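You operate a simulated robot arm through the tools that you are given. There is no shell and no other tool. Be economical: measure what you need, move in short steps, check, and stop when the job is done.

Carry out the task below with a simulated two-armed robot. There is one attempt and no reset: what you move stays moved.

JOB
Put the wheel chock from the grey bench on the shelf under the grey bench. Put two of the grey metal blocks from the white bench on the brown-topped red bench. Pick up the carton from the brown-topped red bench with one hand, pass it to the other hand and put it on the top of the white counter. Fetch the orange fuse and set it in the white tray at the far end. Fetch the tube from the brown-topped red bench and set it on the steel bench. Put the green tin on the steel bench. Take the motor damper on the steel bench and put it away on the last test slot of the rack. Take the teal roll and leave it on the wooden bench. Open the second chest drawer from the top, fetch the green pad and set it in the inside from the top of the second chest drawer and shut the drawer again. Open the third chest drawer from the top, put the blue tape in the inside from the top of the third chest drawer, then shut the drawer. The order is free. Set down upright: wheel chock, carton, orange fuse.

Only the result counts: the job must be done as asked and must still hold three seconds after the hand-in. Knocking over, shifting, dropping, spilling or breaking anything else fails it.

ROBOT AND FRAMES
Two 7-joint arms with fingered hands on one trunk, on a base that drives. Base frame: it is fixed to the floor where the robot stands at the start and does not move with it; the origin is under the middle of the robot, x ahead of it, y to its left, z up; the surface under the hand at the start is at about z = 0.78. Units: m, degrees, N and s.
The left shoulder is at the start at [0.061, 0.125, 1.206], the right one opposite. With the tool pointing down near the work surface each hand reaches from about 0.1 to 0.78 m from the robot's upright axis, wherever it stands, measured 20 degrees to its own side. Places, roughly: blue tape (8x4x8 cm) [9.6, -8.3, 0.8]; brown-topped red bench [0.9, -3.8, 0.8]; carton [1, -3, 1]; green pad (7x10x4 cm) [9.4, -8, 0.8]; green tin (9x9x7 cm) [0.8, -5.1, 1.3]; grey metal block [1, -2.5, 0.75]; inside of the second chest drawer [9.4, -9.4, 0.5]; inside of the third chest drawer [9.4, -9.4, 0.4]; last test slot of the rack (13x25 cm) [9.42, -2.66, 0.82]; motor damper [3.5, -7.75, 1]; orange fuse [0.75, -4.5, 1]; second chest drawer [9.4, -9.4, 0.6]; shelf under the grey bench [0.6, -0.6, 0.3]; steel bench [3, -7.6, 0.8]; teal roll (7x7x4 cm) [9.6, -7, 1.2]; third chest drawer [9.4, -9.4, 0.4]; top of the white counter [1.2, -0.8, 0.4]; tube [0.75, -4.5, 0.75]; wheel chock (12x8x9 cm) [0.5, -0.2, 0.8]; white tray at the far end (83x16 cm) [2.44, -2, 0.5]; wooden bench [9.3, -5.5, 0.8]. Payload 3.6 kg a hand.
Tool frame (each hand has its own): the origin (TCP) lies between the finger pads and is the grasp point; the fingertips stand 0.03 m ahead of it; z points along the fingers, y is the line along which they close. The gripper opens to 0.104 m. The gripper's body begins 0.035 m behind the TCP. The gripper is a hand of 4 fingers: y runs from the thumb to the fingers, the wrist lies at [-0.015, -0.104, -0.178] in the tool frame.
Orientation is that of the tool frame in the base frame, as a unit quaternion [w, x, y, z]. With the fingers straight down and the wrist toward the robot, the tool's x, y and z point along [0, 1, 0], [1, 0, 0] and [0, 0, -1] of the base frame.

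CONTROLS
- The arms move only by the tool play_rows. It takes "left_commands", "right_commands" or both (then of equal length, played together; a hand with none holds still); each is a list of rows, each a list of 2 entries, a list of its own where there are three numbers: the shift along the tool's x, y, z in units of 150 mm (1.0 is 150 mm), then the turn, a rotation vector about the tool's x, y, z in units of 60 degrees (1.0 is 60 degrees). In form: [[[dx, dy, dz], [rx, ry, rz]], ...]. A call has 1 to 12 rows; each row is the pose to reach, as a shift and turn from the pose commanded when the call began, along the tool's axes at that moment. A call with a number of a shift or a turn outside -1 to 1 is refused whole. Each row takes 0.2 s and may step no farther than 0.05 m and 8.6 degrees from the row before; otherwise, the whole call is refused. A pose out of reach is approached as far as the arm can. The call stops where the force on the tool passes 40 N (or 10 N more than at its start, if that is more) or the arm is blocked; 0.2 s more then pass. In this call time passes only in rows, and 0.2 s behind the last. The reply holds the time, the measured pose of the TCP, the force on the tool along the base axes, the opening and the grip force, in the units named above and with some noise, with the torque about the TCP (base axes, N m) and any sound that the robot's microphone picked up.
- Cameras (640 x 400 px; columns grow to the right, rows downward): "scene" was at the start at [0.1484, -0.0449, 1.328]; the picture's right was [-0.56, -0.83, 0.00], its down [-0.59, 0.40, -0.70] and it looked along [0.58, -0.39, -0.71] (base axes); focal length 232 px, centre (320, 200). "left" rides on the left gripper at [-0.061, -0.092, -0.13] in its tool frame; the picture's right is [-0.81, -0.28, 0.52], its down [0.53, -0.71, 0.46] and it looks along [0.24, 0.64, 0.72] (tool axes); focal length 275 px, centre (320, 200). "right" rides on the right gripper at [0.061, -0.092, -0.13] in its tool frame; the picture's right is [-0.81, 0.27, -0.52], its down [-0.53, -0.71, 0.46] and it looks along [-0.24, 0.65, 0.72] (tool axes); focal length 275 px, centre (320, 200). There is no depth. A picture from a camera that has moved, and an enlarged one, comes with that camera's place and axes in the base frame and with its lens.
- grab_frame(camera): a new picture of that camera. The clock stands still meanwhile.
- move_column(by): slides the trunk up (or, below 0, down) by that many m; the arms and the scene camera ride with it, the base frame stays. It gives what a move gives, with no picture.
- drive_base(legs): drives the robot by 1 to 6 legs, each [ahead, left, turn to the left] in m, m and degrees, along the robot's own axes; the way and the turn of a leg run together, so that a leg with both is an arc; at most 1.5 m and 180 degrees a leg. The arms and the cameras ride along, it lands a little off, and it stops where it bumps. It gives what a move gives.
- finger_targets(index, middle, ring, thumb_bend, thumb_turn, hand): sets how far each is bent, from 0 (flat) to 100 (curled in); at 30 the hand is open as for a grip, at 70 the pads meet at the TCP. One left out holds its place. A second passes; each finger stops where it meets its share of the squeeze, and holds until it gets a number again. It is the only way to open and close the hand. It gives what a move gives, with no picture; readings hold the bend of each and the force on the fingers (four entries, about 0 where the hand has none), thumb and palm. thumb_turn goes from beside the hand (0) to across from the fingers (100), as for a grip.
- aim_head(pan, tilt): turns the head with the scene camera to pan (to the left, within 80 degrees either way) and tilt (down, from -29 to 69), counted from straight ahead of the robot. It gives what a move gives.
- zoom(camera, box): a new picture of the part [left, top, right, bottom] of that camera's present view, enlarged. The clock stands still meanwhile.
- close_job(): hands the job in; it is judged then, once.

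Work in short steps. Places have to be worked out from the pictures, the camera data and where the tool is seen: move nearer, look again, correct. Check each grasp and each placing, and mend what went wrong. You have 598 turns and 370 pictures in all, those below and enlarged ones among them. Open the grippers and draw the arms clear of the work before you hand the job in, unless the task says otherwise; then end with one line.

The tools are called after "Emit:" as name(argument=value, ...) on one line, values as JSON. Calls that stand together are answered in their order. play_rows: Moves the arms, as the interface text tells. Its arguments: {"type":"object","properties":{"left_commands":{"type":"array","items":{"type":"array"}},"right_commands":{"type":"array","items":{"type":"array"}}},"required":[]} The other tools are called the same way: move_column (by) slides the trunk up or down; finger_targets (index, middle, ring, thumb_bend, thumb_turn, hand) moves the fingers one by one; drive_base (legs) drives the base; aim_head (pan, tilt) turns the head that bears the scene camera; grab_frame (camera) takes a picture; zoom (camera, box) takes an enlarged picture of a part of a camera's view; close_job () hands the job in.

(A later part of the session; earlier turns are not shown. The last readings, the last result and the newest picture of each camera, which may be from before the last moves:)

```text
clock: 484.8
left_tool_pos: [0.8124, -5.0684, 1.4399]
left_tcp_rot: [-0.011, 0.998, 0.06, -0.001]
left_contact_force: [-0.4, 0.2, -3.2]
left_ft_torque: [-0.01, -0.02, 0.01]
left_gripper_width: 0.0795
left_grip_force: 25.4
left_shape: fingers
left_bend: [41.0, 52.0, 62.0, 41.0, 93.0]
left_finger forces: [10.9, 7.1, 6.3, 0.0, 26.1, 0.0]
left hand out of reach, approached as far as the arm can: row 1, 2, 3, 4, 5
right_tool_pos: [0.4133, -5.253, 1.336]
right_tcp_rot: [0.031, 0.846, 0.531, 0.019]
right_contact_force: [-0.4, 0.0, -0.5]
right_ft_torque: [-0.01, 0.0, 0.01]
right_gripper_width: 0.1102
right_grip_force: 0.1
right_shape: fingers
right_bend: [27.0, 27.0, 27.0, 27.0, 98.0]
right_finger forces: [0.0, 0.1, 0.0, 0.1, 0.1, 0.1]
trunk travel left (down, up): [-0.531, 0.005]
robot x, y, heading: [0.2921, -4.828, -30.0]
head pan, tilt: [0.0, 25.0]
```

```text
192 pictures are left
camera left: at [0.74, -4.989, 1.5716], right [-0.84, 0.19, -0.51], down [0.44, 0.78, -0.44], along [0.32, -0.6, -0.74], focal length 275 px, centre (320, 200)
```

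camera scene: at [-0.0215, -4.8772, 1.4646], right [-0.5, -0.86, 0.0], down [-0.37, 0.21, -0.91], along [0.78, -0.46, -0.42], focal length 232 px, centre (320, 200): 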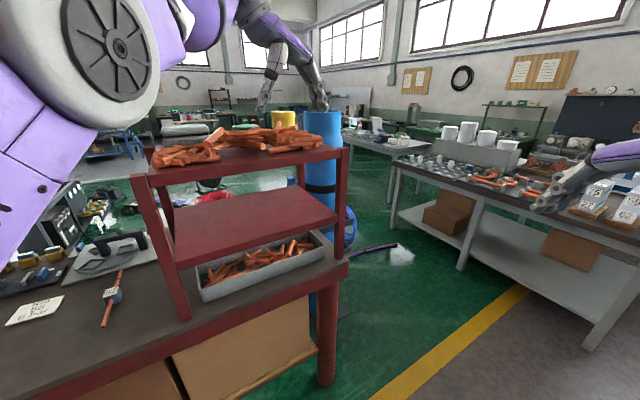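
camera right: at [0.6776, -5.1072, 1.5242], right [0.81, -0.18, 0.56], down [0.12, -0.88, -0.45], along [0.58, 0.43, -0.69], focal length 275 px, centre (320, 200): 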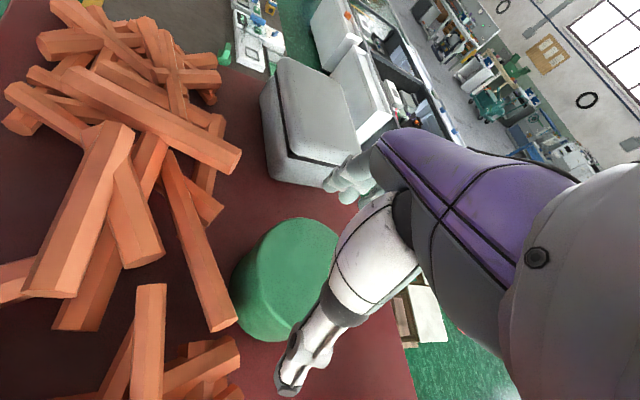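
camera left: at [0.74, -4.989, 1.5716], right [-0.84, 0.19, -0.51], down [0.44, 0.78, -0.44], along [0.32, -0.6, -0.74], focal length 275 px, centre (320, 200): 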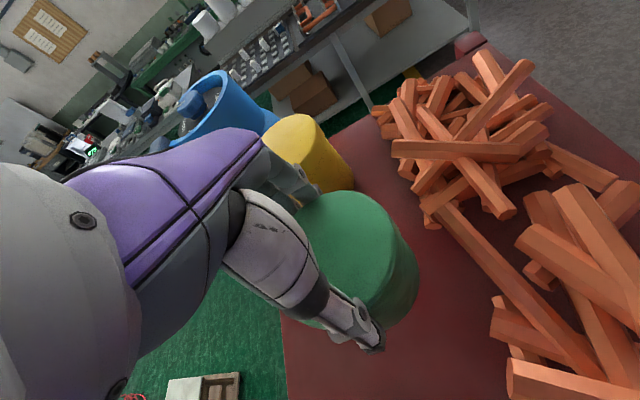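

Lifted. Raise further so its bottom clears the sticks, moving back a little.

Emit:
play_rows(left_commands=[[[-0.05, 0, -0.15], [0, 0, 0]], [[-0.1, 0, -0.3], [0, 0, 0]], [[-0.15, 0, -0.45], [0, 0, 0]]])

Emit:
grab_frame(camera="left")

```text
clock: 485.6
left_tool_pos: [0.7684, -5.0626, 1.4938]
left_tcp_rot: [-0.011, 0.998, 0.059, 0.0]
left_contact_force: [0.1, 0.7, -3.2]
left_ft_torque: [0.02, 0.01, 0.0]
left_gripper_width: 0.0793
left_grip_force: 24.8
left_shape: fingers
left_bend: [41.0, 52.0, 62.0, 41.0, 93.0]
left_finger forces: [10.7, 7.1, 6.3, 0.0, 25.9, 0.1]
left hand out of reach, approached as far as the arm can: row 1, 2, 3
right_tool_pos: [0.4116, -5.2523, 1.3376]
right_tcp_rot: [0.031, 0.847, 0.531, 0.019]
right_contact_force: [0.1, -0.1, -0.8]
right_ft_torque: [-0.02, -0.02, 0.0]
right_gripper_width: 0.1104
right_grip_force: 0.0
right_shape: fingers
right_bend: [27.0, 27.0, 27.0, 27.0, 98.0]
right_finger forces: [0.1, 0.0, 0.0, 0.1, 0.1, 0.1]
trunk travel left (down, up): [-0.531, 0.005]
robot x, y, heading: [0.2933, -4.829, -29.9]
head pan, tilt: [0.0, 25.0]
```

```text
191 pictures are left
camera left: at [0.6972, -4.9826, 1.6258], right [-0.84, 0.19, -0.51], down [0.44, 0.78, -0.44], along [0.32, -0.6, -0.74], focal length 275 px, centre (320, 200)
```

left: 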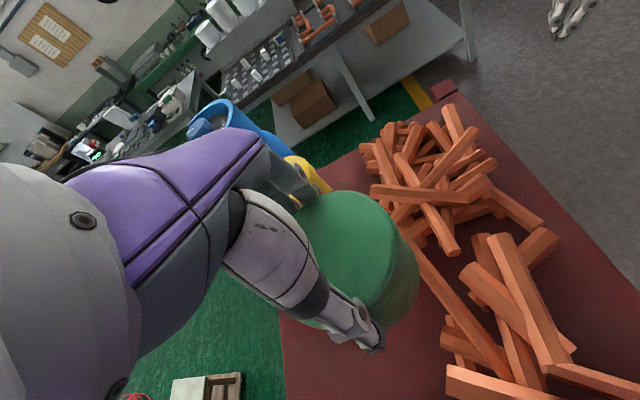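

Clear of the sticks. Back straight away from the rack along my heading.

Emit:
drive_base(legs=[[-0.5, 0, 0]])

Emit:
play_rows(left_commands=[[[0, -0.2, 0.2], [0, 0, -0.1]], [[0, -0.4, 0.4], [0, 0, -0.2]], [[0, -0.6, 0.6], [0, 0, -0.3]], [[0, -0.8, 0.8], [0, 0, -0.4]], [[0, -1.0, 1.0], [0, 0, -0.5]]])

Emit:
drive_base(legs=[[0, 0, 60]])

Emit:
grab_frame(camera="scene")

```text
clock: 488.5
left_tool_pos: [0.3365, -4.8118, 1.4927]
left_tcp_rot: [-0.01, 0.998, 0.063, -0.001]
left_contact_force: [0.3, 0.4, -2.5]
left_ft_torque: [-0.03, 0.0, -0.02]
left_gripper_width: 0.0792
left_grip_force: 25.0
left_shape: fingers
left_bend: [41.0, 52.0, 62.0, 41.0, 93.0]
left_finger forces: [10.9, 7.3, 6.2, 0.0, 25.8, 0.0]
right_tool_pos: [-0.0184, -5.0032, 1.3369]
right_tcp_rot: [0.03, 0.845, 0.534, 0.017]
right_contact_force: [0.4, 0.1, -0.6]
right_ft_torque: [-0.01, 0.0, 0.02]
right_gripper_width: 0.1102
right_grip_force: 0.1
right_shape: fingers
right_bend: [27.0, 27.0, 27.0, 27.0, 98.0]
right_finger forces: [0.0, 0.0, 0.0, 0.0, 0.1, 0.0]
trunk travel left (down, up): [-0.531, 0.005]
robot x, y, heading: [-0.143, -4.5816, -29.6]
head pan, tilt: [0.0, 25.0]
```

```text
clock: 489.7
left_tool_pos: [0.3182, -4.6601, 1.3467]
left_tcp_rot: [-0.009, 0.948, 0.319, 0.002]
left_contact_force: [-0.5, 0.8, -2.1]
left_ft_torque: [-0.02, -0.04, 0.0]
left_gripper_width: 0.0794
left_grip_force: 24.8
left_shape: fingers
left_bend: [41.0, 52.0, 62.0, 41.0, 93.0]
left_finger forces: [10.7, 7.3, 6.4, 0.0, 25.8, 0.0]
right_tool_pos: [-0.0184, -5.002, 1.3371]
right_tcp_rot: [0.031, 0.844, 0.535, 0.018]
right_contact_force: [0.1, 0.1, 0.5]
right_ft_torque: [0.01, 0.01, -0.02]
right_gripper_width: 0.1102
right_grip_force: 0.0
right_shape: fingers
right_bend: [27.0, 27.0, 27.0, 27.0, 98.0]
right_finger forces: [0.0, 0.1, 0.1, 0.0, 0.0, 0.0]
trunk travel left (down, up): [-0.531, 0.005]
robot x, y, heading: [-0.1394, -4.5812, -29.9]
head pan, tilt: [0.0, 25.0]
```

```text
clock: 492.8
left_tool_pos: [0.1643, -4.2238, 1.3456]
left_tcp_rot: [-0.01, 0.667, 0.745, -0.004]
left_contact_force: [0.5, 0.0, -3.3]
left_ft_torque: [0.0, 0.01, 0.0]
left_gripper_width: 0.079
left_grip_force: 24.6
left_shape: fingers
left_bend: [41.0, 52.0, 62.0, 41.0, 93.0]
left_finger forces: [10.4, 7.3, 6.4, 0.0, 25.1, 0.0]
right_tool_pos: [0.2853, -4.6887, 1.3373]
right_tcp_rot: [0.017, 0.47, 0.882, 0.032]
right_contact_force: [-0.1, 0.4, 1.2]
right_ft_torque: [0.0, 0.02, 0.01]
right_gripper_width: 0.1106
right_grip_force: 0.1
right_shape: fingers
right_bend: [27.0, 27.0, 27.0, 27.0, 98.0]
right_finger forces: [0.0, 0.0, 0.0, 0.0, 0.0, 0.0]
trunk travel left (down, up): [-0.531, 0.005]
robot x, y, heading: [-0.1427, -4.5819, 29.5]
head pan, tilt: [0.0, 25.0]
```

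```text
190 pictures are left
camera scene: at [-0.0562, -4.5291, 1.4645], right [0.49, -0.87, 0.0], down [-0.37, -0.21, -0.91], along [0.79, 0.45, -0.42], focal length 232 px, centre (320, 200)
```

scene: 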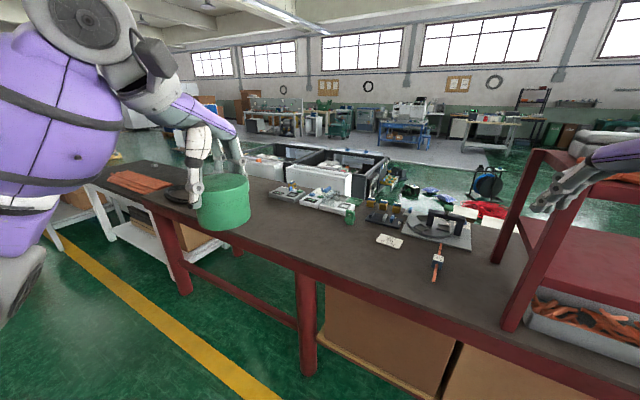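

Bring the right hand inward with +56° relative yaw (in free space), for a 90° grasp across the tube.

Emit:
play_rows(right_commands=[[[0.16, 0.18, 0.05], [0, 0, -0.1]], [[0.32, 0.36, 0.1], [0, 0, -0.2]], [[0.48, 0.55, 0.15], [0, 0, -0.3]], [[0.64, 0.74, 0.2], [0, 0, -0.4]], [[0.8, 0.93, 0.3], [0, 0, -0.5]]])

Emit:
play_rows(right_commands=[[[0.05, 0.2, 0.1], [0, 0, -0.1]], [[0.1, 0.4, 0.2], [0, 0, -0.2]], [[0.15, 0.6, 0.3], [0, 0, -0.3]], [[0.2, 0.8, 0.4], [0, 0, -0.43]]])

Emit:
grab_frame(camera="right")

```text
clock: 493.9
left_tool_pos: [0.1638, -4.2239, 1.3459]
left_tcp_rot: [-0.01, 0.668, 0.745, -0.004]
left_contact_force: [0.1, -0.3, -1.9]
left_ft_torque: [0.01, -0.02, 0.04]
left_gripper_width: 0.0792
left_grip_force: 24.4
left_shape: fingers
left_bend: [41.0, 52.0, 62.0, 41.0, 93.0]
left_finger forces: [10.4, 7.2, 6.5, 0.0, 25.2, 0.0]
right_tool_pos: [0.3386, -4.5067, 1.3031]
right_tcp_rot: [0.024, 0.226, 0.973, 0.026]
right_contact_force: [0.8, -0.4, 0.0]
right_ft_torque: [-0.01, 0.04, 0.0]
right_gripper_width: 0.1101
right_grip_force: 0.1
right_shape: fingers
right_bend: [27.0, 27.0, 27.0, 27.0, 98.0]
right_finger forces: [0.1, 0.0, 0.0, 0.0, 0.0, 0.0]
trunk travel left (down, up): [-0.531, 0.005]
robot x, y, heading: [-0.1447, -4.5795, 29.6]
head pan, tilt: [0.0, 25.0]
```

```text
clock: 494.9
left_tool_pos: [0.1644, -4.2224, 1.3462]
left_tcp_rot: [-0.01, 0.668, 0.745, -0.005]
left_contact_force: [0.2, -0.1, -2.7]
left_ft_torque: [0.0, -0.01, 0.03]
left_gripper_width: 0.0791
left_grip_force: 24.9
left_shape: fingers
left_bend: [41.0, 52.0, 62.0, 41.0, 93.0]
left_finger forces: [10.5, 7.1, 6.5, 0.1, 25.0, 0.0]
right_tool_pos: [0.3665, -4.3853, 1.2477]
right_tcp_rot: [0.029, 0.004, 0.999, 0.019]
right_contact_force: [0.1, 0.2, -0.5]
right_ft_torque: [-0.01, 0.0, -0.01]
right_gripper_width: 0.1101
right_grip_force: 0.1
right_shape: fingers
right_bend: [27.0, 27.0, 27.0, 27.0, 98.0]
right_finger forces: [0.0, 0.0, 0.0, 0.0, 0.0, 0.1]
trunk travel left (down, up): [-0.531, 0.005]
robot x, y, heading: [-0.1438, -4.577, 29.6]
head pan, tilt: [0.0, 25.0]
```

```text
189 pictures are left
camera right: at [0.2974, -4.4818, 1.3684], right [0.78, 0.25, 0.57], down [0.56, -0.7, -0.45], along [0.29, 0.67, -0.68], focal length 275 px, centre (320, 200)
```

right: 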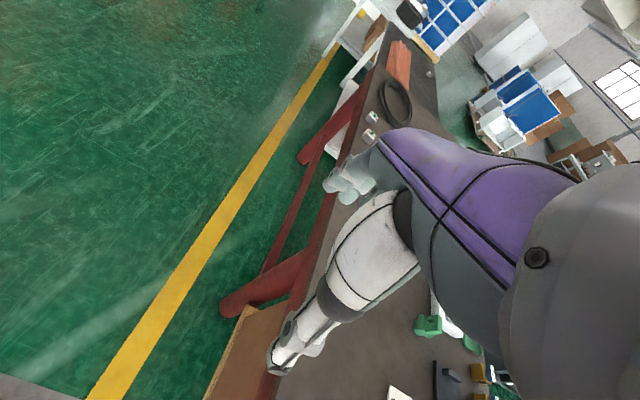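

The right arm would crowd the rack there. Plan: set the tin temporarily on the bench front, take the tube with the left hand, then re-take the tin with the right. First retract the right hand.

Emit:
play_rows(right_commands=[[[0.0, -0.2, 0.0], [0, 0, 0.12]], [[0.05, -0.4, 0.0], [0, 0, 0.24]], [[0.1, -0.6, 0.0], [0, 0, 0.36]], [[0.15, -0.8, 0.0], [0, 0, 0.48]], [[0.2, -1.0, 0.0], [0, 0, 0.6]], [[0.25, -1.0, 0.0], [0, 0, 0.72]], [[0.3, -1.0, 0.0], [0, 0, 0.84]]])

Emit:
drive_base(legs=[[0, 0, -29.6]])

Emit:
move_column(by=-0.25)

Emit:
aim_head(pan=10, tilt=40)

Emit:
grab_frame(camera="scene")

```text
clock: 496.6
left_tool_pos: [0.1643, -4.2244, 1.3472]
left_tcp_rot: [-0.01, 0.667, 0.745, -0.004]
left_contact_force: [-0.3, -0.7, -1.7]
left_ft_torque: [0.01, 0.02, -0.02]
left_gripper_width: 0.0792
left_grip_force: 24.6
left_shape: fingers
left_bend: [41.0, 52.0, 62.0, 41.0, 93.0]
left_finger forces: [10.4, 7.2, 6.6, 0.0, 25.2, 0.0]
right_tool_pos: [0.3211, -4.5375, 1.2383]
right_tcp_rot: [0.019, 0.43, 0.902, 0.031]
right_contact_force: [-0.3, 0.5, 0.4]
right_ft_torque: [0.01, -0.01, 0.01]
right_gripper_width: 0.11
right_grip_force: 0.2
right_shape: fingers
right_bend: [27.0, 27.0, 27.0, 27.0, 98.0]
right_finger forces: [0.1, 0.1, 0.1, 0.0, 0.1, 0.0]
trunk travel left (down, up): [-0.531, 0.005]
robot x, y, heading: [-0.1454, -4.5815, 29.5]
head pan, tilt: [0.0, 25.0]
```

```text
clock: 498.4
left_tool_pos: [0.2994, -4.4219, 1.3479]
left_tcp_rot: [-0.011, 0.835, 0.55, -0.001]
left_contact_force: [-0.3, -0.6, -2.7]
left_ft_torque: [-0.01, -0.01, 0.0]
left_gripper_width: 0.0789
left_grip_force: 24.6
left_shape: fingers
left_bend: [41.0, 52.0, 62.0, 41.0, 93.0]
left_finger forces: [10.5, 7.2, 6.5, 0.1, 25.0, 0.0]
right_tool_pos: [0.2809, -4.7714, 1.239]
right_tcp_rot: [0.025, 0.645, 0.763, 0.025]
right_contact_force: [-0.2, 0.1, -0.1]
right_ft_torque: [0.02, 0.01, 0.0]
right_gripper_width: 0.1103
right_grip_force: 0.0
right_shape: fingers
right_bend: [27.0, 27.0, 27.0, 27.0, 98.0]
right_finger forces: [0.0, 0.1, 0.0, 0.0, 0.0, 0.0]
trunk travel left (down, up): [-0.531, 0.005]
robot x, y, heading: [-0.1431, -4.581, -0.2]
head pan, tilt: [0.0, 25.0]
```

```text
clock: 501.0
left_tool_pos: [0.2996, -4.4221, 1.0977]
left_tcp_rot: [-0.011, 0.835, 0.55, -0.001]
left_contact_force: [0.1, -1.1, -2.7]
left_ft_torque: [-0.02, -0.02, 0.04]
left_gripper_width: 0.079
left_grip_force: 24.2
left_shape: fingers
left_bend: [41.0, 52.0, 62.0, 41.0, 93.0]
left_finger forces: [10.4, 7.3, 6.5, 0.0, 25.0, 0.0]
right_tool_pos: [0.2809, -4.7698, 0.9908]
right_tcp_rot: [0.026, 0.645, 0.763, 0.025]
right_contact_force: [0.7, -0.3, 0.0]
right_ft_torque: [0.01, -0.01, 0.0]
right_gripper_width: 0.1104
right_grip_force: 0.1
right_shape: fingers
right_bend: [27.0, 27.0, 27.0, 27.0, 98.0]
right_finger forces: [0.0, 0.1, 0.0, 0.0, 0.1, 0.0]
trunk travel left (down, up): [-0.281, 0.255]
robot x, y, heading: [-0.1412, -4.579, 0.3]
head pan, tilt: [0.0, 25.0]
```

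```text
clock: 501.8
left_tool_pos: [0.2988, -4.422, 1.0961]
left_tcp_rot: [-0.011, 0.835, 0.55, -0.001]
left_contact_force: [-0.1, -0.1, -3.0]
left_ft_torque: [0.03, -0.07, 0.01]
left_gripper_width: 0.0787
left_grip_force: 24.2
left_shape: fingers
left_bend: [41.0, 52.0, 62.0, 41.0, 93.0]
left_finger forces: [10.5, 7.2, 6.5, 0.0, 25.0, 0.0]
right_tool_pos: [0.2814, -4.7712, 0.9897]
right_tcp_rot: [0.026, 0.645, 0.763, 0.025]
right_contact_force: [0.8, -0.1, 0.4]
right_ft_torque: [-0.02, 0.01, 0.0]
right_gripper_width: 0.1104
right_grip_force: 0.0
right_shape: fingers
right_bend: [27.0, 27.0, 27.0, 27.0, 98.0]
right_finger forces: [0.0, 0.0, 0.0, 0.0, 0.0, 0.0]
trunk travel left (down, up): [-0.281, 0.255]
robot x, y, heading: [-0.1428, -4.5788, -0.1]
head pan, tilt: [10.0, 40.0]
```

```text
188 pictures are left
camera scene: at [0.063, -4.5638, 1.1774], right [0.17, -0.99, 0.0], down [-0.63, -0.11, -0.77], along [0.76, 0.13, -0.64], focal length 232 px, centre (320, 200)
```

scene: 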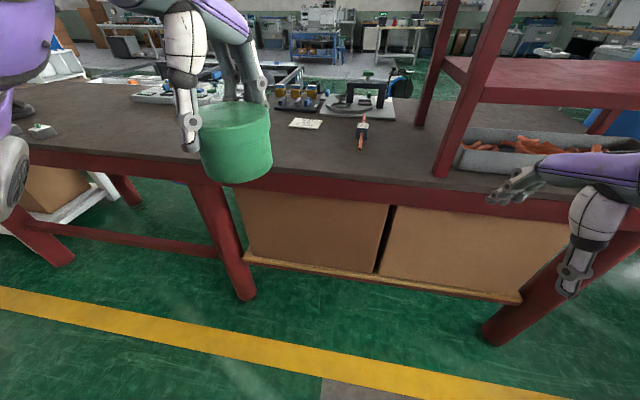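

Free bench front at y≈-4.2. Drive so the tin is over (0.66,-4.2), then lower it.

Emit:
drive_base(legs=[[0, 0.22, 0], [0.36, 0, 0]])

Emit:
play_rows(left_commands=[[[0, 0, 0.3], [0, 0, 0]], [[0, 0, 0.6], [0, 0, 0]], [[0, 0, 0.9], [0, 0, 0]]])

Emit:
play_rows(left_commands=[[[0, 0, 0.06], [0, 0, 0]], [[0, 0, 0.12], [0, 0, 0]], [[0, 0, 0.17], [0, 0, 0]]])

Emit:
grab_frame(camera="left")

```text
clock: 506.2
left_tool_pos: [0.6593, -4.199, 1.0968]
left_tcp_rot: [-0.011, 0.834, 0.552, 0.0]
left_contact_force: [0.3, -0.3, -2.7]
left_ft_torque: [0.0, 0.01, 0.02]
left_gripper_width: 0.0789
left_grip_force: 24.2
left_shape: fingers
left_bend: [41.0, 52.0, 62.0, 41.0, 93.0]
left_finger forces: [10.5, 7.3, 6.5, 0.1, 25.1, 0.0]
right_tool_pos: [0.6436, -4.5471, 0.9897]
right_tcp_rot: [0.025, 0.644, 0.764, 0.024]
right_contact_force: [0.7, -0.2, 0.5]
right_ft_torque: [0.0, -0.02, -0.01]
right_gripper_width: 0.1103
right_grip_force: 0.1
right_shape: fingers
right_bend: [27.0, 27.0, 27.0, 27.0, 98.0]
right_finger forces: [0.0, 0.0, 0.1, 0.0, 0.0, 0.0]
trunk travel left (down, up): [-0.281, 0.255]
robot x, y, heading: [0.2188, -4.3559, 0.2]
head pan, tilt: [10.0, 40.0]
```

```text
clock: 507.0
left_tool_pos: [0.6554, -4.1951, 0.9627]
left_tcp_rot: [-0.01, 0.834, 0.552, -0.001]
left_contact_force: [0.0, 0.7, -2.6]
left_ft_torque: [0.02, -0.02, -0.02]
left_gripper_width: 0.0789
left_grip_force: 24.9
left_shape: fingers
left_bend: [41.0, 52.0, 62.0, 41.0, 93.0]
left_finger forces: [10.5, 7.3, 6.5, 0.1, 25.2, 0.0]
right_tool_pos: [0.6429, -4.5496, 0.9905]
right_tcp_rot: [0.026, 0.644, 0.764, 0.025]
right_contact_force: [-0.4, 0.5, 0.0]
right_ft_torque: [-0.02, 0.01, -0.01]
right_gripper_width: 0.1105
right_grip_force: 0.1
right_shape: fingers
right_bend: [27.0, 27.0, 27.0, 27.0, 98.0]
right_finger forces: [0.0, 0.1, 0.1, 0.0, 0.0, 0.0]
trunk travel left (down, up): [-0.281, 0.255]
robot x, y, heading: [0.2171, -4.356, 0.2]
head pan, tilt: [10.0, 40.0]
```

```text
clock: 507.8
left_tool_pos: [0.6568, -4.1947, 0.9371]
left_tcp_rot: [-0.01, 0.834, 0.552, 0.0]
left_contact_force: [-1.1, -0.1, -1.7]
left_ft_torque: [0.0, -0.01, 0.0]
left_gripper_width: 0.0789
left_grip_force: 24.6
left_shape: fingers
left_bend: [41.0, 52.0, 62.0, 41.0, 93.0]
left_finger forces: [10.6, 7.4, 6.5, 0.0, 25.1, 0.0]
right_tool_pos: [0.6421, -4.5484, 0.9912]
right_tcp_rot: [0.026, 0.644, 0.764, 0.026]
right_contact_force: [-0.8, 0.5, -0.2]
right_ft_torque: [0.03, 0.03, 0.01]
right_gripper_width: 0.1102
right_grip_force: 0.1
right_shape: fingers
right_bend: [27.0, 27.0, 27.0, 27.0, 98.0]
right_finger forces: [0.0, 0.0, 0.1, 0.0, 0.0, 0.1]
trunk travel left (down, up): [-0.281, 0.255]
robot x, y, heading: [0.2201, -4.3577, 0.3]
head pan, tilt: [10.0, 40.0]
```

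```text
187 pictures are left
camera left: at [0.5504, -4.2196, 1.0671], right [-0.58, -0.63, -0.52], down [-0.45, 0.78, -0.44], along [0.68, -0.02, -0.73], focal length 275 px, centre (320, 200)
```

left: 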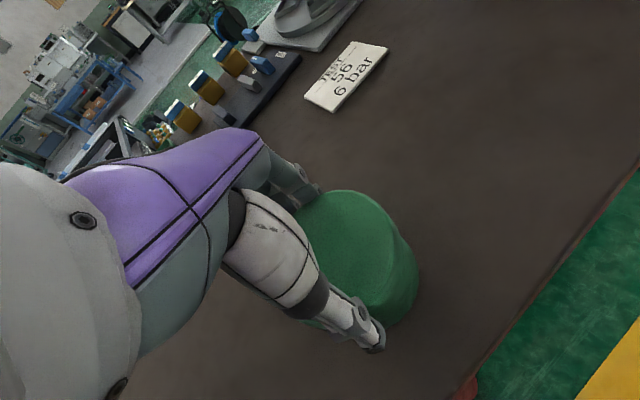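

Emit:
play_rows(left_commands=[[[0, 0, 0.03], [0, 0, 0]], [[0, 0, 0.06], [0, 0, 0]], [[0, 0, 0.08], [0, 0, 0]]])

```text
clock: 508.6
left_tool_pos: [0.6563, -4.1962, 0.925]
left_tcp_rot: [-0.011, 0.834, 0.552, -0.002]
left_contact_force: [-0.2, 0.3, -2.5]
left_ft_torque: [0.01, -0.04, -0.01]
left_gripper_width: 0.0789
left_grip_force: 24.6
left_shape: fingers
left_bend: [41.0, 52.0, 62.0, 41.0, 93.0]
left_finger forces: [10.4, 7.3, 6.6, 0.0, 25.2, 0.0]
right_tool_pos: [0.6419, -4.5478, 0.9893]
right_tcp_rot: [0.026, 0.644, 0.764, 0.025]
right_contact_force: [0.0, 0.2, 0.7]
right_ft_torque: [0.03, 0.01, 0.0]
right_gripper_width: 0.1103
right_grip_force: 0.1
right_shape: fingers
right_bend: [27.0, 27.0, 27.0, 27.0, 98.0]
right_finger forces: [0.0, 0.1, 0.1, 0.1, 0.0, 0.1]
trunk travel left (down, up): [-0.281, 0.255]
robot x, y, heading: [0.2182, -4.3598, 0.3]
head pan, tilt: [10.0, 40.0]
```

Not yet in contact; continue in 4 mm steps.

Emit:
play_rows(left_commands=[[[0, 0, 0.03], [0, 0, 0]], [[0, 0, 0.06], [0, 0, 0]], [[0, 0, 0.09], [0, 0, 0]]])

```text
clock: 509.4
left_tool_pos: [0.6585, -4.1963, 0.9197]
left_tcp_rot: [0.0, 0.833, 0.553, 0.006]
left_contact_force: [-5.3, 0.2, 20.2]
left_ft_torque: [0.16, 0.72, -0.03]
left_gripper_width: 0.079
left_grip_force: 29.1
left_shape: fingers
left_bend: [42.0, 53.0, 63.0, 41.0, 93.0]
left_finger forces: [9.2, 6.5, 6.1, 0.0, 36.5, 0.0]
right_tool_pos: [0.6416, -4.5485, 0.9902]
right_tcp_rot: [0.025, 0.643, 0.765, 0.024]
right_contact_force: [-0.7, -0.4, -0.2]
right_ft_torque: [-0.01, -0.01, 0.0]
right_gripper_width: 0.1101
right_grip_force: 0.0
right_shape: fingers
right_bend: [27.0, 27.0, 27.0, 27.0, 98.0]
right_finger forces: [0.0, 0.1, 0.1, 0.1, 0.1, 0.0]
trunk travel left (down, up): [-0.281, 0.255]
robot x, y, heading: [0.22, -4.3591, 0.4]
head pan, tilt: [10.0, 40.0]
stopped in row 3 (left hand): the force on the tool passed its limit at 46 N (the readings are from after the stop); the commanded pose is now the measured one
```

Tin is down on the bench. Release and lift the left hand clear.

Emit:
play_rows(left_commands=[[[0, 0, -0.02], [0, 0, 0]]])

Emit:
finger_targets(hand="left", index=24, middle=24, ring=24, thumb_bend=25)

Emit:
play_rows(left_commands=[[[0, 0, -0.15], [0, 0, 0]], [[0, 0, -0.4], [0, 0, 0]], [[0, 0, -0.7], [0, 0, 0]], [[0, 0, -1.0], [0, 0, 0]]])

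Emit:
grab_frame(camera="left")

```text
clock: 509.8
left_tool_pos: [0.6582, -4.1965, 0.9207]
left_tcp_rot: [-0.005, 0.833, 0.554, 0.002]
left_contact_force: [-1.1, -1.7, 3.7]
left_ft_torque: [-0.04, 0.0, 0.03]
left_gripper_width: 0.0789
left_grip_force: 26.1
left_shape: fingers
left_bend: [42.0, 53.0, 63.0, 41.0, 93.0]
left_finger forces: [10.4, 7.3, 6.4, 0.1, 27.5, 0.0]
right_tool_pos: [0.6411, -4.5473, 0.9896]
right_tcp_rot: [0.026, 0.644, 0.764, 0.025]
right_contact_force: [0.0, -0.1, 0.4]
right_ft_torque: [-0.01, 0.0, -0.02]
right_gripper_width: 0.1101
right_grip_force: 0.0
right_shape: fingers
right_bend: [27.0, 27.0, 27.0, 27.0, 98.0]
right_finger forces: [0.0, 0.0, 0.0, 0.0, 0.0, 0.0]
trunk travel left (down, up): [-0.281, 0.255]
robot x, y, heading: [0.2172, -4.3568, -0.0]
head pan, tilt: [10.0, 40.0]
```

```text
clock: 510.8
left_tool_pos: [0.6591, -4.1946, 0.9213]
left_tcp_rot: [-0.004, 0.833, 0.553, 0.004]
left_contact_force: [1.2, -0.5, -0.3]
left_ft_torque: [0.01, 0.0, -0.02]
left_gripper_width: 0.1155
left_grip_force: 0.0
left_shape: fingers
left_bend: [24.0, 24.0, 24.0, 25.0, 97.0]
left_finger forces: [0.0, 0.1, 0.0, 0.0, 0.1, 0.0]
right_tool_pos: [0.6439, -4.5468, 0.9902]
right_tcp_rot: [0.025, 0.644, 0.764, 0.024]
right_contact_force: [-0.5, 0.1, -0.1]
right_ft_torque: [-0.01, -0.02, 0.0]
right_gripper_width: 0.1104
right_grip_force: 0.0
right_shape: fingers
right_bend: [27.0, 27.0, 27.0, 27.0, 98.0]
right_finger forces: [0.0, 0.0, 0.1, 0.0, 0.0, 0.1]
trunk travel left (down, up): [-0.281, 0.255]
robot x, y, heading: [0.2157, -4.3536, 0.3]
head pan, tilt: [10.0, 40.0]
```

```text
clock: 511.8
left_tool_pos: [0.6588, -4.1966, 1.0715]
left_tcp_rot: [-0.003, 0.833, 0.553, 0.005]
left_contact_force: [-0.3, -1.0, 0.4]
left_ft_torque: [0.01, 0.01, -0.03]
left_gripper_width: 0.1161
left_grip_force: 0.1
left_shape: fingers
left_bend: [24.0, 24.0, 24.0, 25.0, 97.0]
left_finger forces: [0.0, 0.1, 0.1, 0.0, 0.0, 0.0]
right_tool_pos: [0.6427, -4.5488, 0.9904]
right_tcp_rot: [0.026, 0.644, 0.764, 0.026]
right_contact_force: [0.5, 0.3, -0.1]
right_ft_torque: [-0.02, -0.03, -0.02]
right_gripper_width: 0.1103
right_grip_force: 0.1
right_shape: fingers
right_bend: [27.0, 27.0, 27.0, 27.0, 98.0]
right_finger forces: [0.0, 0.0, 0.1, 0.0, 0.1, 0.1]
trunk travel left (down, up): [-0.281, 0.255]
robot x, y, heading: [0.218, -4.3598, -0.0]
head pan, tilt: [10.0, 40.0]
```

```text
186 pictures are left
camera left: at [0.5511, -4.2202, 1.2015], right [-0.57, -0.63, -0.53], down [-0.45, 0.77, -0.45], along [0.69, -0.02, -0.72], focal length 275 px, centre (320, 200)
```

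left: 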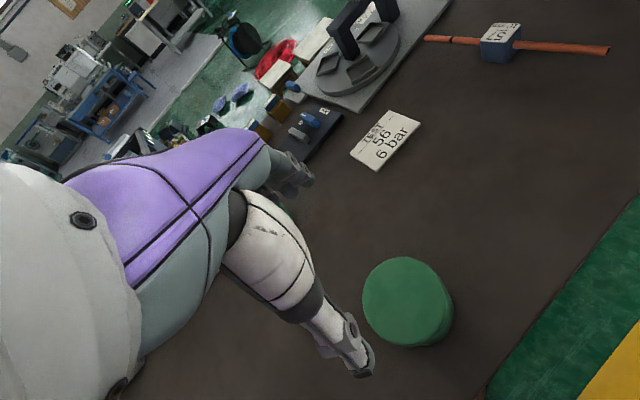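

Tin stands at ≈(0.65,-4.20). Retract the right hand, turn -30°, and yaw the left hand for the tube.

Emit:
play_rows(right_commands=[[[0, -0.25, 0], [0, 0, 0]], [[0, -0.5, 0], [0, 0, 0]], [[0, -0.75, 0], [0, 0, 0]], [[0, -1.0, 0], [0, 0, 0]]])

Emit:
drive_base(legs=[[0, 0, -30]])

Emit:
play_rows(left_commands=[[[0, 0.1, 0], [0, 0, 0.13]], [[0, 0.2, 0], [0, 0, 0.26]], [[0, 0.3, 0], [0, 0, 0.39]], [[0, 0.4, 0], [0, 0, 0.52]], [[0, 0.5, 0], [0, 0, 0.62]]])

Emit:
grab_frame(camera="left")

```text
clock: 512.8
left_tool_pos: [0.6592, -4.1967, 1.0722]
left_tcp_rot: [-0.004, 0.833, 0.553, 0.005]
left_contact_force: [-0.4, -0.9, -0.1]
left_ft_torque: [0.0, -0.03, 0.02]
left_gripper_width: 0.1161
left_grip_force: 0.1
left_shape: fingers
left_bend: [24.0, 24.0, 24.0, 25.0, 97.0]
left_finger forces: [0.0, 0.1, 0.0, 0.0, 0.0, 0.1]
right_tool_pos: [0.5617, -4.621, 1.0509]
right_tcp_rot: [0.025, 0.643, 0.765, 0.024]
right_contact_force: [-0.6, -0.3, 0.1]
right_ft_torque: [0.0, -0.01, -0.03]
right_gripper_width: 0.1099
right_grip_force: 0.1
right_shape: fingers
right_bend: [27.0, 27.0, 27.0, 27.0, 98.0]
right_finger forces: [0.1, 0.0, 0.0, 0.0, 0.1, 0.0]
right hand out of reach, approached as far as the arm can: row 1, 2, 3, 4
trunk travel left (down, up): [-0.281, 0.255]
robot x, y, heading: [0.2178, -4.3562, 0.4]
head pan, tilt: [10.0, 40.0]
```

```text
clock: 514.6
left_tool_pos: [0.6819, -4.4367, 1.0713]
left_tcp_rot: [-0.002, 0.947, 0.322, 0.005]
left_contact_force: [0.5, -0.1, 0.5]
left_ft_torque: [0.01, -0.05, -0.04]
left_gripper_width: 0.1157
left_grip_force: 0.1
left_shape: fingers
left_bend: [24.0, 24.0, 24.0, 25.0, 97.0]
left_finger forces: [0.0, 0.1, 0.1, 0.1, 0.0, 0.0]
right_tool_pos: [0.3867, -4.7558, 1.0511]
right_tcp_rot: [0.03, 0.818, 0.574, 0.017]
right_contact_force: [0.5, 0.0, 0.0]
right_ft_torque: [0.01, 0.02, -0.03]
right_gripper_width: 0.1103
right_grip_force: 0.0
right_shape: fingers
right_bend: [27.0, 27.0, 27.0, 27.0, 98.0]
right_finger forces: [0.0, 0.1, 0.1, 0.0, 0.1, 0.0]
trunk travel left (down, up): [-0.281, 0.255]
robot x, y, heading: [0.2176, -4.3588, -29.5]
head pan, tilt: [10.0, 40.0]
```

```text
clock: 515.8
left_tool_pos: [0.7275, -4.4978, 1.0701]
left_tcp_rot: [-0.004, 1.0, 0.001, 0.004]
left_contact_force: [0.6, 0.3, 0.2]
left_ft_torque: [-0.02, -0.01, 0.0]
left_gripper_width: 0.1156
left_grip_force: 0.2
left_shape: fingers
left_bend: [24.0, 24.0, 24.0, 25.0, 97.0]
left_finger forces: [0.1, 0.0, 0.0, 0.1, 0.0, 0.1]
right_tool_pos: [0.3869, -4.7561, 1.0514]
right_tcp_rot: [0.031, 0.818, 0.574, 0.018]
right_contact_force: [0.5, -0.2, -0.4]
right_ft_torque: [-0.02, 0.05, 0.02]
right_gripper_width: 0.1103
right_grip_force: 0.0
right_shape: fingers
right_bend: [27.0, 27.0, 27.0, 27.0, 98.0]
right_finger forces: [0.0, 0.0, 0.0, 0.0, 0.0, 0.1]
trunk travel left (down, up): [-0.281, 0.255]
robot x, y, heading: [0.2185, -4.3566, -29.7]
head pan, tilt: [10.0, 40.0]
```

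```text
185 pictures are left
camera left: at [0.6662, -4.4078, 1.2013], right [-0.81, 0.28, -0.52], down [0.53, 0.72, -0.45], along [0.25, -0.64, -0.73], focal length 275 px, centre (320, 200)
```

left: 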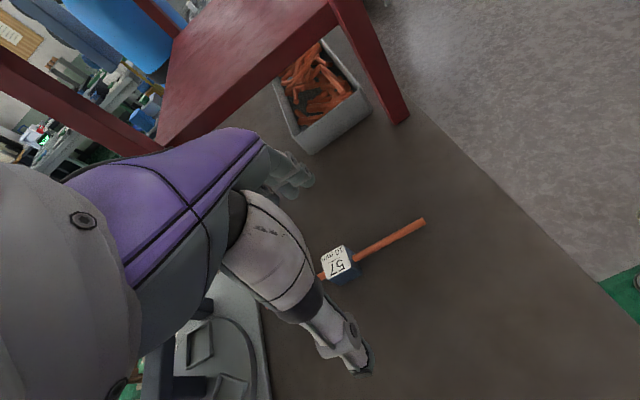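

Everything aligned; collar centre (0.787,-4.576). Move over it and descend.

Emit:
play_rows(left_commands=[[[0.15, 0.18, 0.15], [0, 0, 0]], [[0.3, 0.36, 0.35], [0, 0, 0]], [[0.41, 0.52, 0.5], [0, 0, 0]], [[0.41, 0.52, 0.75], [0, 0, 0]]])

Emit:
grab_frame(camera="left")

```text
clock: 516.8
left_tool_pos: [0.7912, -4.572, 0.9602]
left_tcp_rot: [-0.004, 1.0, 0.002, 0.004]
left_contact_force: [1.0, -0.3, 0.3]
left_ft_torque: [0.01, -0.03, 0.0]
left_gripper_width: 0.1161
left_grip_force: 0.0
left_shape: fingers
left_bend: [24.0, 24.0, 24.0, 25.0, 97.0]
left_finger forces: [0.1, 0.1, 0.0, 0.0, 0.0, 0.0]
right_tool_pos: [0.3879, -4.7559, 1.0499]
right_tcp_rot: [0.03, 0.819, 0.573, 0.017]
right_contact_force: [-0.1, 1.0, -0.3]
right_ft_torque: [0.01, -0.01, -0.01]
right_gripper_width: 0.1101
right_grip_force: 0.1
right_shape: fingers
right_bend: [27.0, 27.0, 27.0, 27.0, 98.0]
right_finger forces: [0.0, 0.1, 0.0, 0.0, 0.0, 0.1]
trunk travel left (down, up): [-0.281, 0.255]
robot x, y, heading: [0.2184, -4.3538, -29.7]
head pan, tilt: [10.0, 40.0]
```

```text
184 pictures are left
camera left: at [0.7288, -4.4821, 1.09], right [-0.81, 0.28, -0.52], down [0.53, 0.72, -0.45], along [0.25, -0.64, -0.73], focal length 275 px, centre (320, 200)
```

left: 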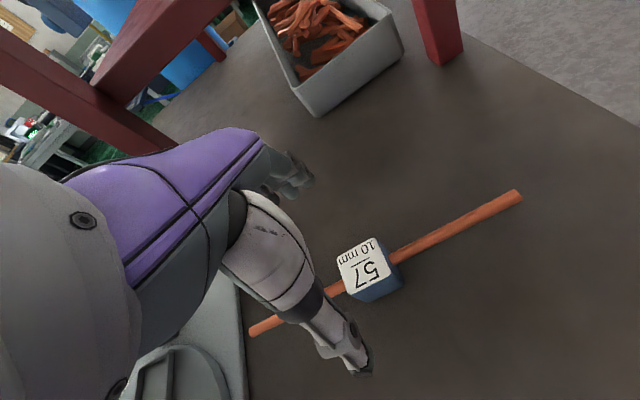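

Emit:
play_rows(left_commands=[[[-0.03, 0.01, 0.15], [0, 0, 0]], [[-0.03, 0.01, 0.3], [0, 0, 0]], [[-0.03, 0.01, 0.46], [0, 0, 0]]])

Emit:
finger_targets(hand="left", index=70, middle=70, ring=70, thumb_bend=70)

Emit:
play_rows(left_commands=[[[0, 0, -0.25], [0, 0, 0]], [[0, 0, -0.5], [0, 0, 0]], [[0, 0, -0.75], [0, 0, 0]], [[0, 0, -1.0], [0, 0, 0]]])

Emit:
grab_frame(camera="left")

```text
clock: 517.6
left_tool_pos: [0.7881, -4.5729, 0.8901]
left_tcp_rot: [-0.004, 1.0, 0.002, 0.003]
left_contact_force: [0.9, 0.5, -0.6]
left_ft_torque: [-0.03, 0.0, -0.01]
left_gripper_width: 0.1157
left_grip_force: 0.0
left_shape: fingers
left_bend: [24.0, 24.0, 24.0, 25.0, 97.0]
left_finger forces: [0.1, 0.0, 0.0, 0.0, 0.1, 0.1]
right_tool_pos: [0.3883, -4.7562, 1.0502]
right_tcp_rot: [0.03, 0.817, 0.575, 0.018]
right_contact_force: [0.5, 0.2, -0.3]
right_ft_torque: [0.02, 0.01, 0.01]
right_gripper_width: 0.1104
right_grip_force: 0.1
right_shape: fingers
right_bend: [27.0, 27.0, 27.0, 27.0, 98.0]
right_finger forces: [0.0, 0.0, 0.0, 0.1, 0.0, 0.0]
trunk travel left (down, up): [-0.281, 0.255]
robot x, y, heading: [0.2196, -4.358, -29.3]
head pan, tilt: [10.0, 40.0]
```

```text
clock: 518.6
left_tool_pos: [0.7879, -4.5727, 0.8902]
left_tcp_rot: [-0.005, 1.0, 0.003, 0.003]
left_contact_force: [0.8, 0.4, -0.2]
left_ft_torque: [-0.03, -0.01, 0.0]
left_gripper_width: 0.0311
left_grip_force: 12.1
left_shape: fingers
left_bend: [60.0, 63.0, 70.0, 59.0, 96.0]
left_finger forces: [6.7, 5.8, 0.0, 0.0, 12.7, 0.0]
right_tool_pos: [0.3884, -4.7565, 1.0504]
right_tcp_rot: [0.03, 0.818, 0.574, 0.017]
right_contact_force: [-0.6, -0.5, 0.0]
right_ft_torque: [-0.03, -0.02, 0.01]
right_gripper_width: 0.1102
right_grip_force: 0.0
right_shape: fingers
right_bend: [27.0, 27.0, 27.0, 27.0, 98.0]
right_finger forces: [0.0, 0.1, 0.0, 0.1, 0.0, 0.1]
trunk travel left (down, up): [-0.281, 0.255]
robot x, y, heading: [0.2169, -4.3589, -29.5]
head pan, tilt: [10.0, 40.0]
```

```text
clock: 519.6
left_tool_pos: [0.7852, -4.5758, 1.038]
left_tcp_rot: [-0.004, 1.0, 0.002, 0.004]
left_contact_force: [-0.4, 0.0, -0.1]
left_ft_torque: [-0.01, 0.0, 0.0]
left_gripper_width: 0.0309
left_grip_force: 12.5
left_shape: fingers
left_bend: [60.0, 63.0, 70.0, 59.0, 96.0]
left_finger forces: [6.7, 5.8, 0.1, 0.0, 12.6, 0.0]
right_tool_pos: [0.3864, -4.7565, 1.0508]
right_tcp_rot: [0.031, 0.818, 0.574, 0.017]
right_contact_force: [-0.8, 0.0, 0.4]
right_ft_torque: [-0.04, -0.01, -0.01]
right_gripper_width: 0.1102
right_grip_force: 0.1
right_shape: fingers
right_bend: [27.0, 27.0, 27.0, 27.0, 98.0]
right_finger forces: [0.0, 0.1, 0.0, 0.1, 0.0, 0.0]
trunk travel left (down, up): [-0.281, 0.255]
robot x, y, heading: [0.2201, -4.3561, -29.5]
head pan, tilt: [10.0, 40.0]
```

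```text
183 pictures are left
camera left: at [0.7231, -4.4861, 1.169], right [-0.81, 0.28, -0.52], down [0.53, 0.72, -0.45], along [0.25, -0.64, -0.73], focal length 275 px, centre (320, 200)
```

left: 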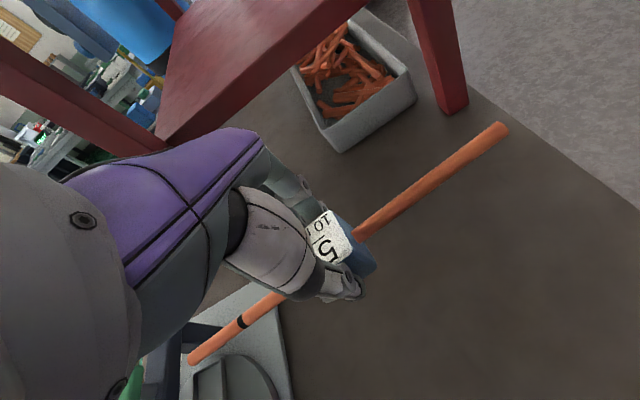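

Tube is held by its collar. Raise it, square up, and position the right hand for the tin.

Emit:
play_rows(left_commands=[[[0, -0.1, -0.3], [0, 0, 0]], [[0, -0.2, -0.6], [0, 0, 0]], [[-0.2, -0.3, -0.8], [0, 0, 0]], [[-0.4, -0.4, -0.8], [0, 0, 0]]])

Emit:
drive_base(legs=[[-0.25, 0, 0], [0, 0, 29.5], [0, 0.3, 0]])

Emit:
grab_frame(camera="right")

Emit:
grab_frame(camera="scene")

```text
clock: 520.6
left_tool_pos: [0.7234, -4.515, 1.1612]
left_tcp_rot: [-0.005, 1.0, 0.003, 0.004]
left_contact_force: [-0.3, -0.2, -0.8]
left_ft_torque: [0.01, 0.0, 0.0]
left_gripper_width: 0.0312
left_grip_force: 12.8
left_shape: fingers
left_bend: [60.0, 64.0, 70.0, 59.0, 95.0]
left_finger forces: [6.7, 5.9, 0.0, 0.0, 12.6, 0.1]
right_tool_pos: [0.3863, -4.7564, 1.0508]
right_tcp_rot: [0.03, 0.818, 0.574, 0.017]
right_contact_force: [-0.5, 0.7, 0.1]
right_ft_torque: [-0.06, 0.03, 0.01]
right_gripper_width: 0.1102
right_grip_force: 0.1
right_shape: fingers
right_bend: [27.0, 27.0, 27.0, 27.0, 98.0]
right_finger forces: [0.0, 0.1, 0.0, 0.1, 0.0, 0.0]
trunk travel left (down, up): [-0.281, 0.255]
robot x, y, heading: [0.2205, -4.3581, -30.0]
head pan, tilt: [10.0, 40.0]
```

```text
clock: 526.7
left_tool_pos: [0.5141, -3.8197, 1.1611]
left_tcp_rot: [-0.005, 0.965, 0.263, 0.002]
left_contact_force: [0.2, 0.9, 0.0]
left_ft_torque: [-0.02, 0.01, -0.03]
left_gripper_width: 0.031
left_grip_force: 12.8
left_shape: fingers
left_bend: [60.0, 64.0, 70.0, 59.0, 95.0]
left_finger forces: [6.7, 5.8, 0.1, 0.0, 12.4, 0.1]
right_tool_pos: [0.3443, -4.1958, 1.0502]
right_tcp_rot: [0.026, 0.64, 0.768, 0.025]
right_contact_force: [-0.5, -0.2, 0.5]
right_ft_torque: [0.0, 0.02, -0.04]
right_gripper_width: 0.1102
right_grip_force: 0.0
right_shape: fingers
right_bend: [27.0, 27.0, 27.0, 27.0, 98.0]
right_finger forces: [0.0, 0.1, 0.1, 0.0, 0.0, 0.0]
trunk travel left (down, up): [-0.281, 0.255]
robot x, y, heading: [-0.0041, -3.9363, 0.9]
head pan, tilt: [10.0, 40.0]
```

```text
182 pictures are left
camera right: at [0.2333, -4.1534, 1.1731], right [0.38, -0.75, 0.54], down [-0.57, -0.65, -0.5], along [0.73, -0.12, -0.68], focal length 275 px, centre (320, 200)
```

right: 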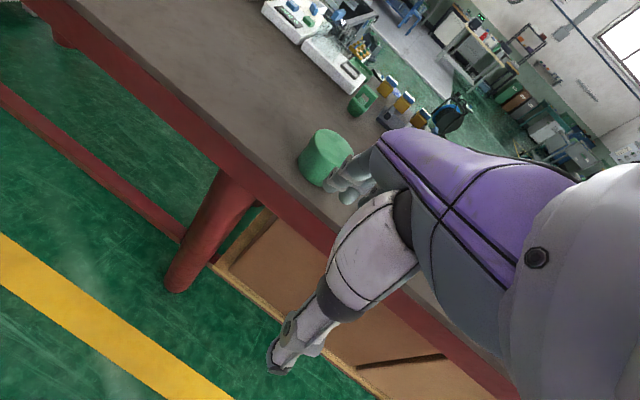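

```text
181 pictures are left
camera scene: at [0.2025, -3.9193, 1.1773], right [0.19, -0.98, 0.0], down [-0.63, -0.12, -0.77], along [0.75, 0.14, -0.64], focal length 232 px, centre (320, 200)
```

scene: 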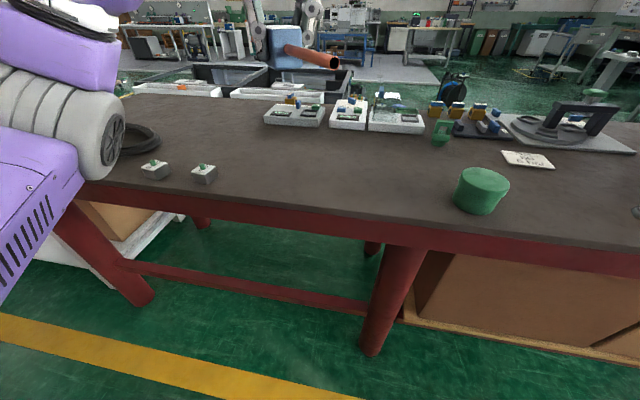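

Tin reads at (0.62,-4.16) in the current frame. Drive 0.2 m forward and recheck.

Emit:
drive_base(legs=[[0.2, 0, 0]])

Emit:
finger_targets(hand="right", index=23, middle=23, ring=23, thumb_bend=25)

Emit:
grab_frame(camera="right")

```text
clock: 528.3
left_tool_pos: [0.7111, -3.8189, 1.16]
left_tcp_rot: [-0.006, 0.965, 0.263, 0.002]
left_contact_force: [0.3, 1.2, -1.1]
left_ft_torque: [0.02, 0.01, -0.01]
left_gripper_width: 0.0309
left_grip_force: 12.5
left_shape: fingers
left_bend: [60.0, 64.0, 70.0, 59.0, 95.0]
left_finger forces: [6.7, 5.8, 0.0, 0.0, 12.4, 0.1]
right_tool_pos: [0.5407, -4.1947, 1.0499]
right_tcp_rot: [0.026, 0.641, 0.767, 0.024]
right_contact_force: [0.9, 0.4, 0.0]
right_ft_torque: [0.0, 0.06, -0.01]
right_gripper_width: 0.1101
right_grip_force: 0.0
right_shape: fingers
right_bend: [27.0, 27.0, 27.0, 27.0, 98.0]
right_finger forces: [0.0, 0.1, 0.0, 0.0, 0.1, 0.1]
trunk travel left (down, up): [-0.281, 0.255]
robot x, y, heading: [0.193, -3.9336, 0.6]
head pan, tilt: [10.0, 40.0]
```

```text
clock: 529.3
left_tool_pos: [0.7118, -3.8174, 1.1608]
left_tcp_rot: [-0.006, 0.965, 0.262, 0.003]
left_contact_force: [0.8, -0.1, -0.5]
left_ft_torque: [0.0, 0.0, -0.01]
left_gripper_width: 0.0307
left_grip_force: 12.0
left_shape: fingers
left_bend: [60.0, 64.0, 70.0, 59.0, 95.0]
left_finger forces: [6.7, 5.8, 0.0, 0.0, 12.5, 0.0]
right_tool_pos: [0.5398, -4.1948, 1.0488]
right_tcp_rot: [0.026, 0.641, 0.767, 0.025]
right_contact_force: [0.2, -0.5, 0.1]
right_ft_torque: [-0.03, 0.0, -0.02]
right_gripper_width: 0.1173
right_grip_force: 0.0
right_shape: fingers
right_bend: [23.0, 23.0, 23.0, 25.0, 98.0]
right_finger forces: [0.0, 0.0, 0.0, 0.1, 0.1, 0.1]
trunk travel left (down, up): [-0.281, 0.255]
robot x, y, heading: [0.1908, -3.933, 0.3]
head pan, tilt: [10.0, 40.0]
```

```text
180 pictures are left
camera right: at [0.4298, -4.1519, 1.173], right [0.38, -0.75, 0.54], down [-0.57, -0.65, -0.5], along [0.73, -0.12, -0.68], focal length 275 px, centre (320, 200)
```

right: 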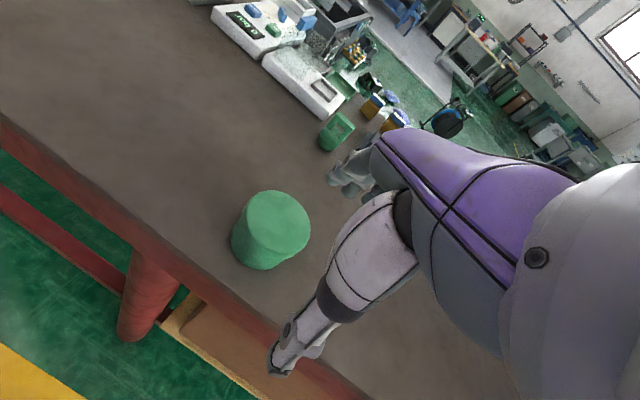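

Emit:
play_rows(right_commands=[[[0.03, 0.3, 0.1], [0, 0, 0]], [[0.07, 0.6, 0.2], [0, 0, 0]], [[0.07, 0.62, 0.4], [0, 0, 0]]])

Emit:
grab_frame(camera="right")

```text
clock: 530.1
left_tool_pos: [0.7103, -3.8184, 1.1614]
left_tcp_rot: [-0.005, 0.965, 0.263, 0.003]
left_contact_force: [-0.3, -0.2, -0.3]
left_ft_torque: [0.08, -0.01, -0.03]
left_gripper_width: 0.0307
left_grip_force: 12.3
left_shape: fingers
left_bend: [60.0, 64.0, 70.0, 59.0, 95.0]
left_finger forces: [6.7, 5.8, 0.0, 0.1, 12.5, 0.0]
right_tool_pos: [0.6345, -4.1671, 0.9975]
right_tcp_rot: [0.025, 0.641, 0.767, 0.025]
right_contact_force: [-0.5, 0.4, -1.0]
right_ft_torque: [-0.01, -0.06, -0.01]
right_gripper_width: 0.1172
right_grip_force: 0.1
right_shape: fingers
right_bend: [23.0, 23.0, 23.0, 25.0, 98.0]
right_finger forces: [0.1, 0.0, 0.0, 0.0, 0.0, 0.1]
trunk travel left (down, up): [-0.281, 0.255]
robot x, y, heading: [0.1895, -3.9364, 0.6]
head pan, tilt: [10.0, 40.0]
```

```text
179 pictures are left
camera right: at [0.5239, -4.125, 1.1199], right [0.38, -0.75, 0.54], down [-0.57, -0.65, -0.5], along [0.73, -0.12, -0.68], focal length 275 px, centre (320, 200)
```

right: 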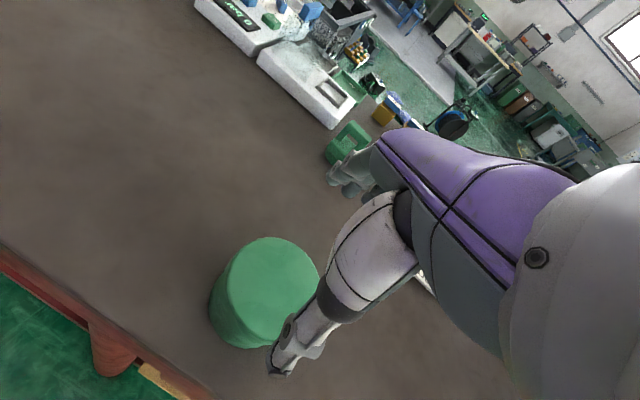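

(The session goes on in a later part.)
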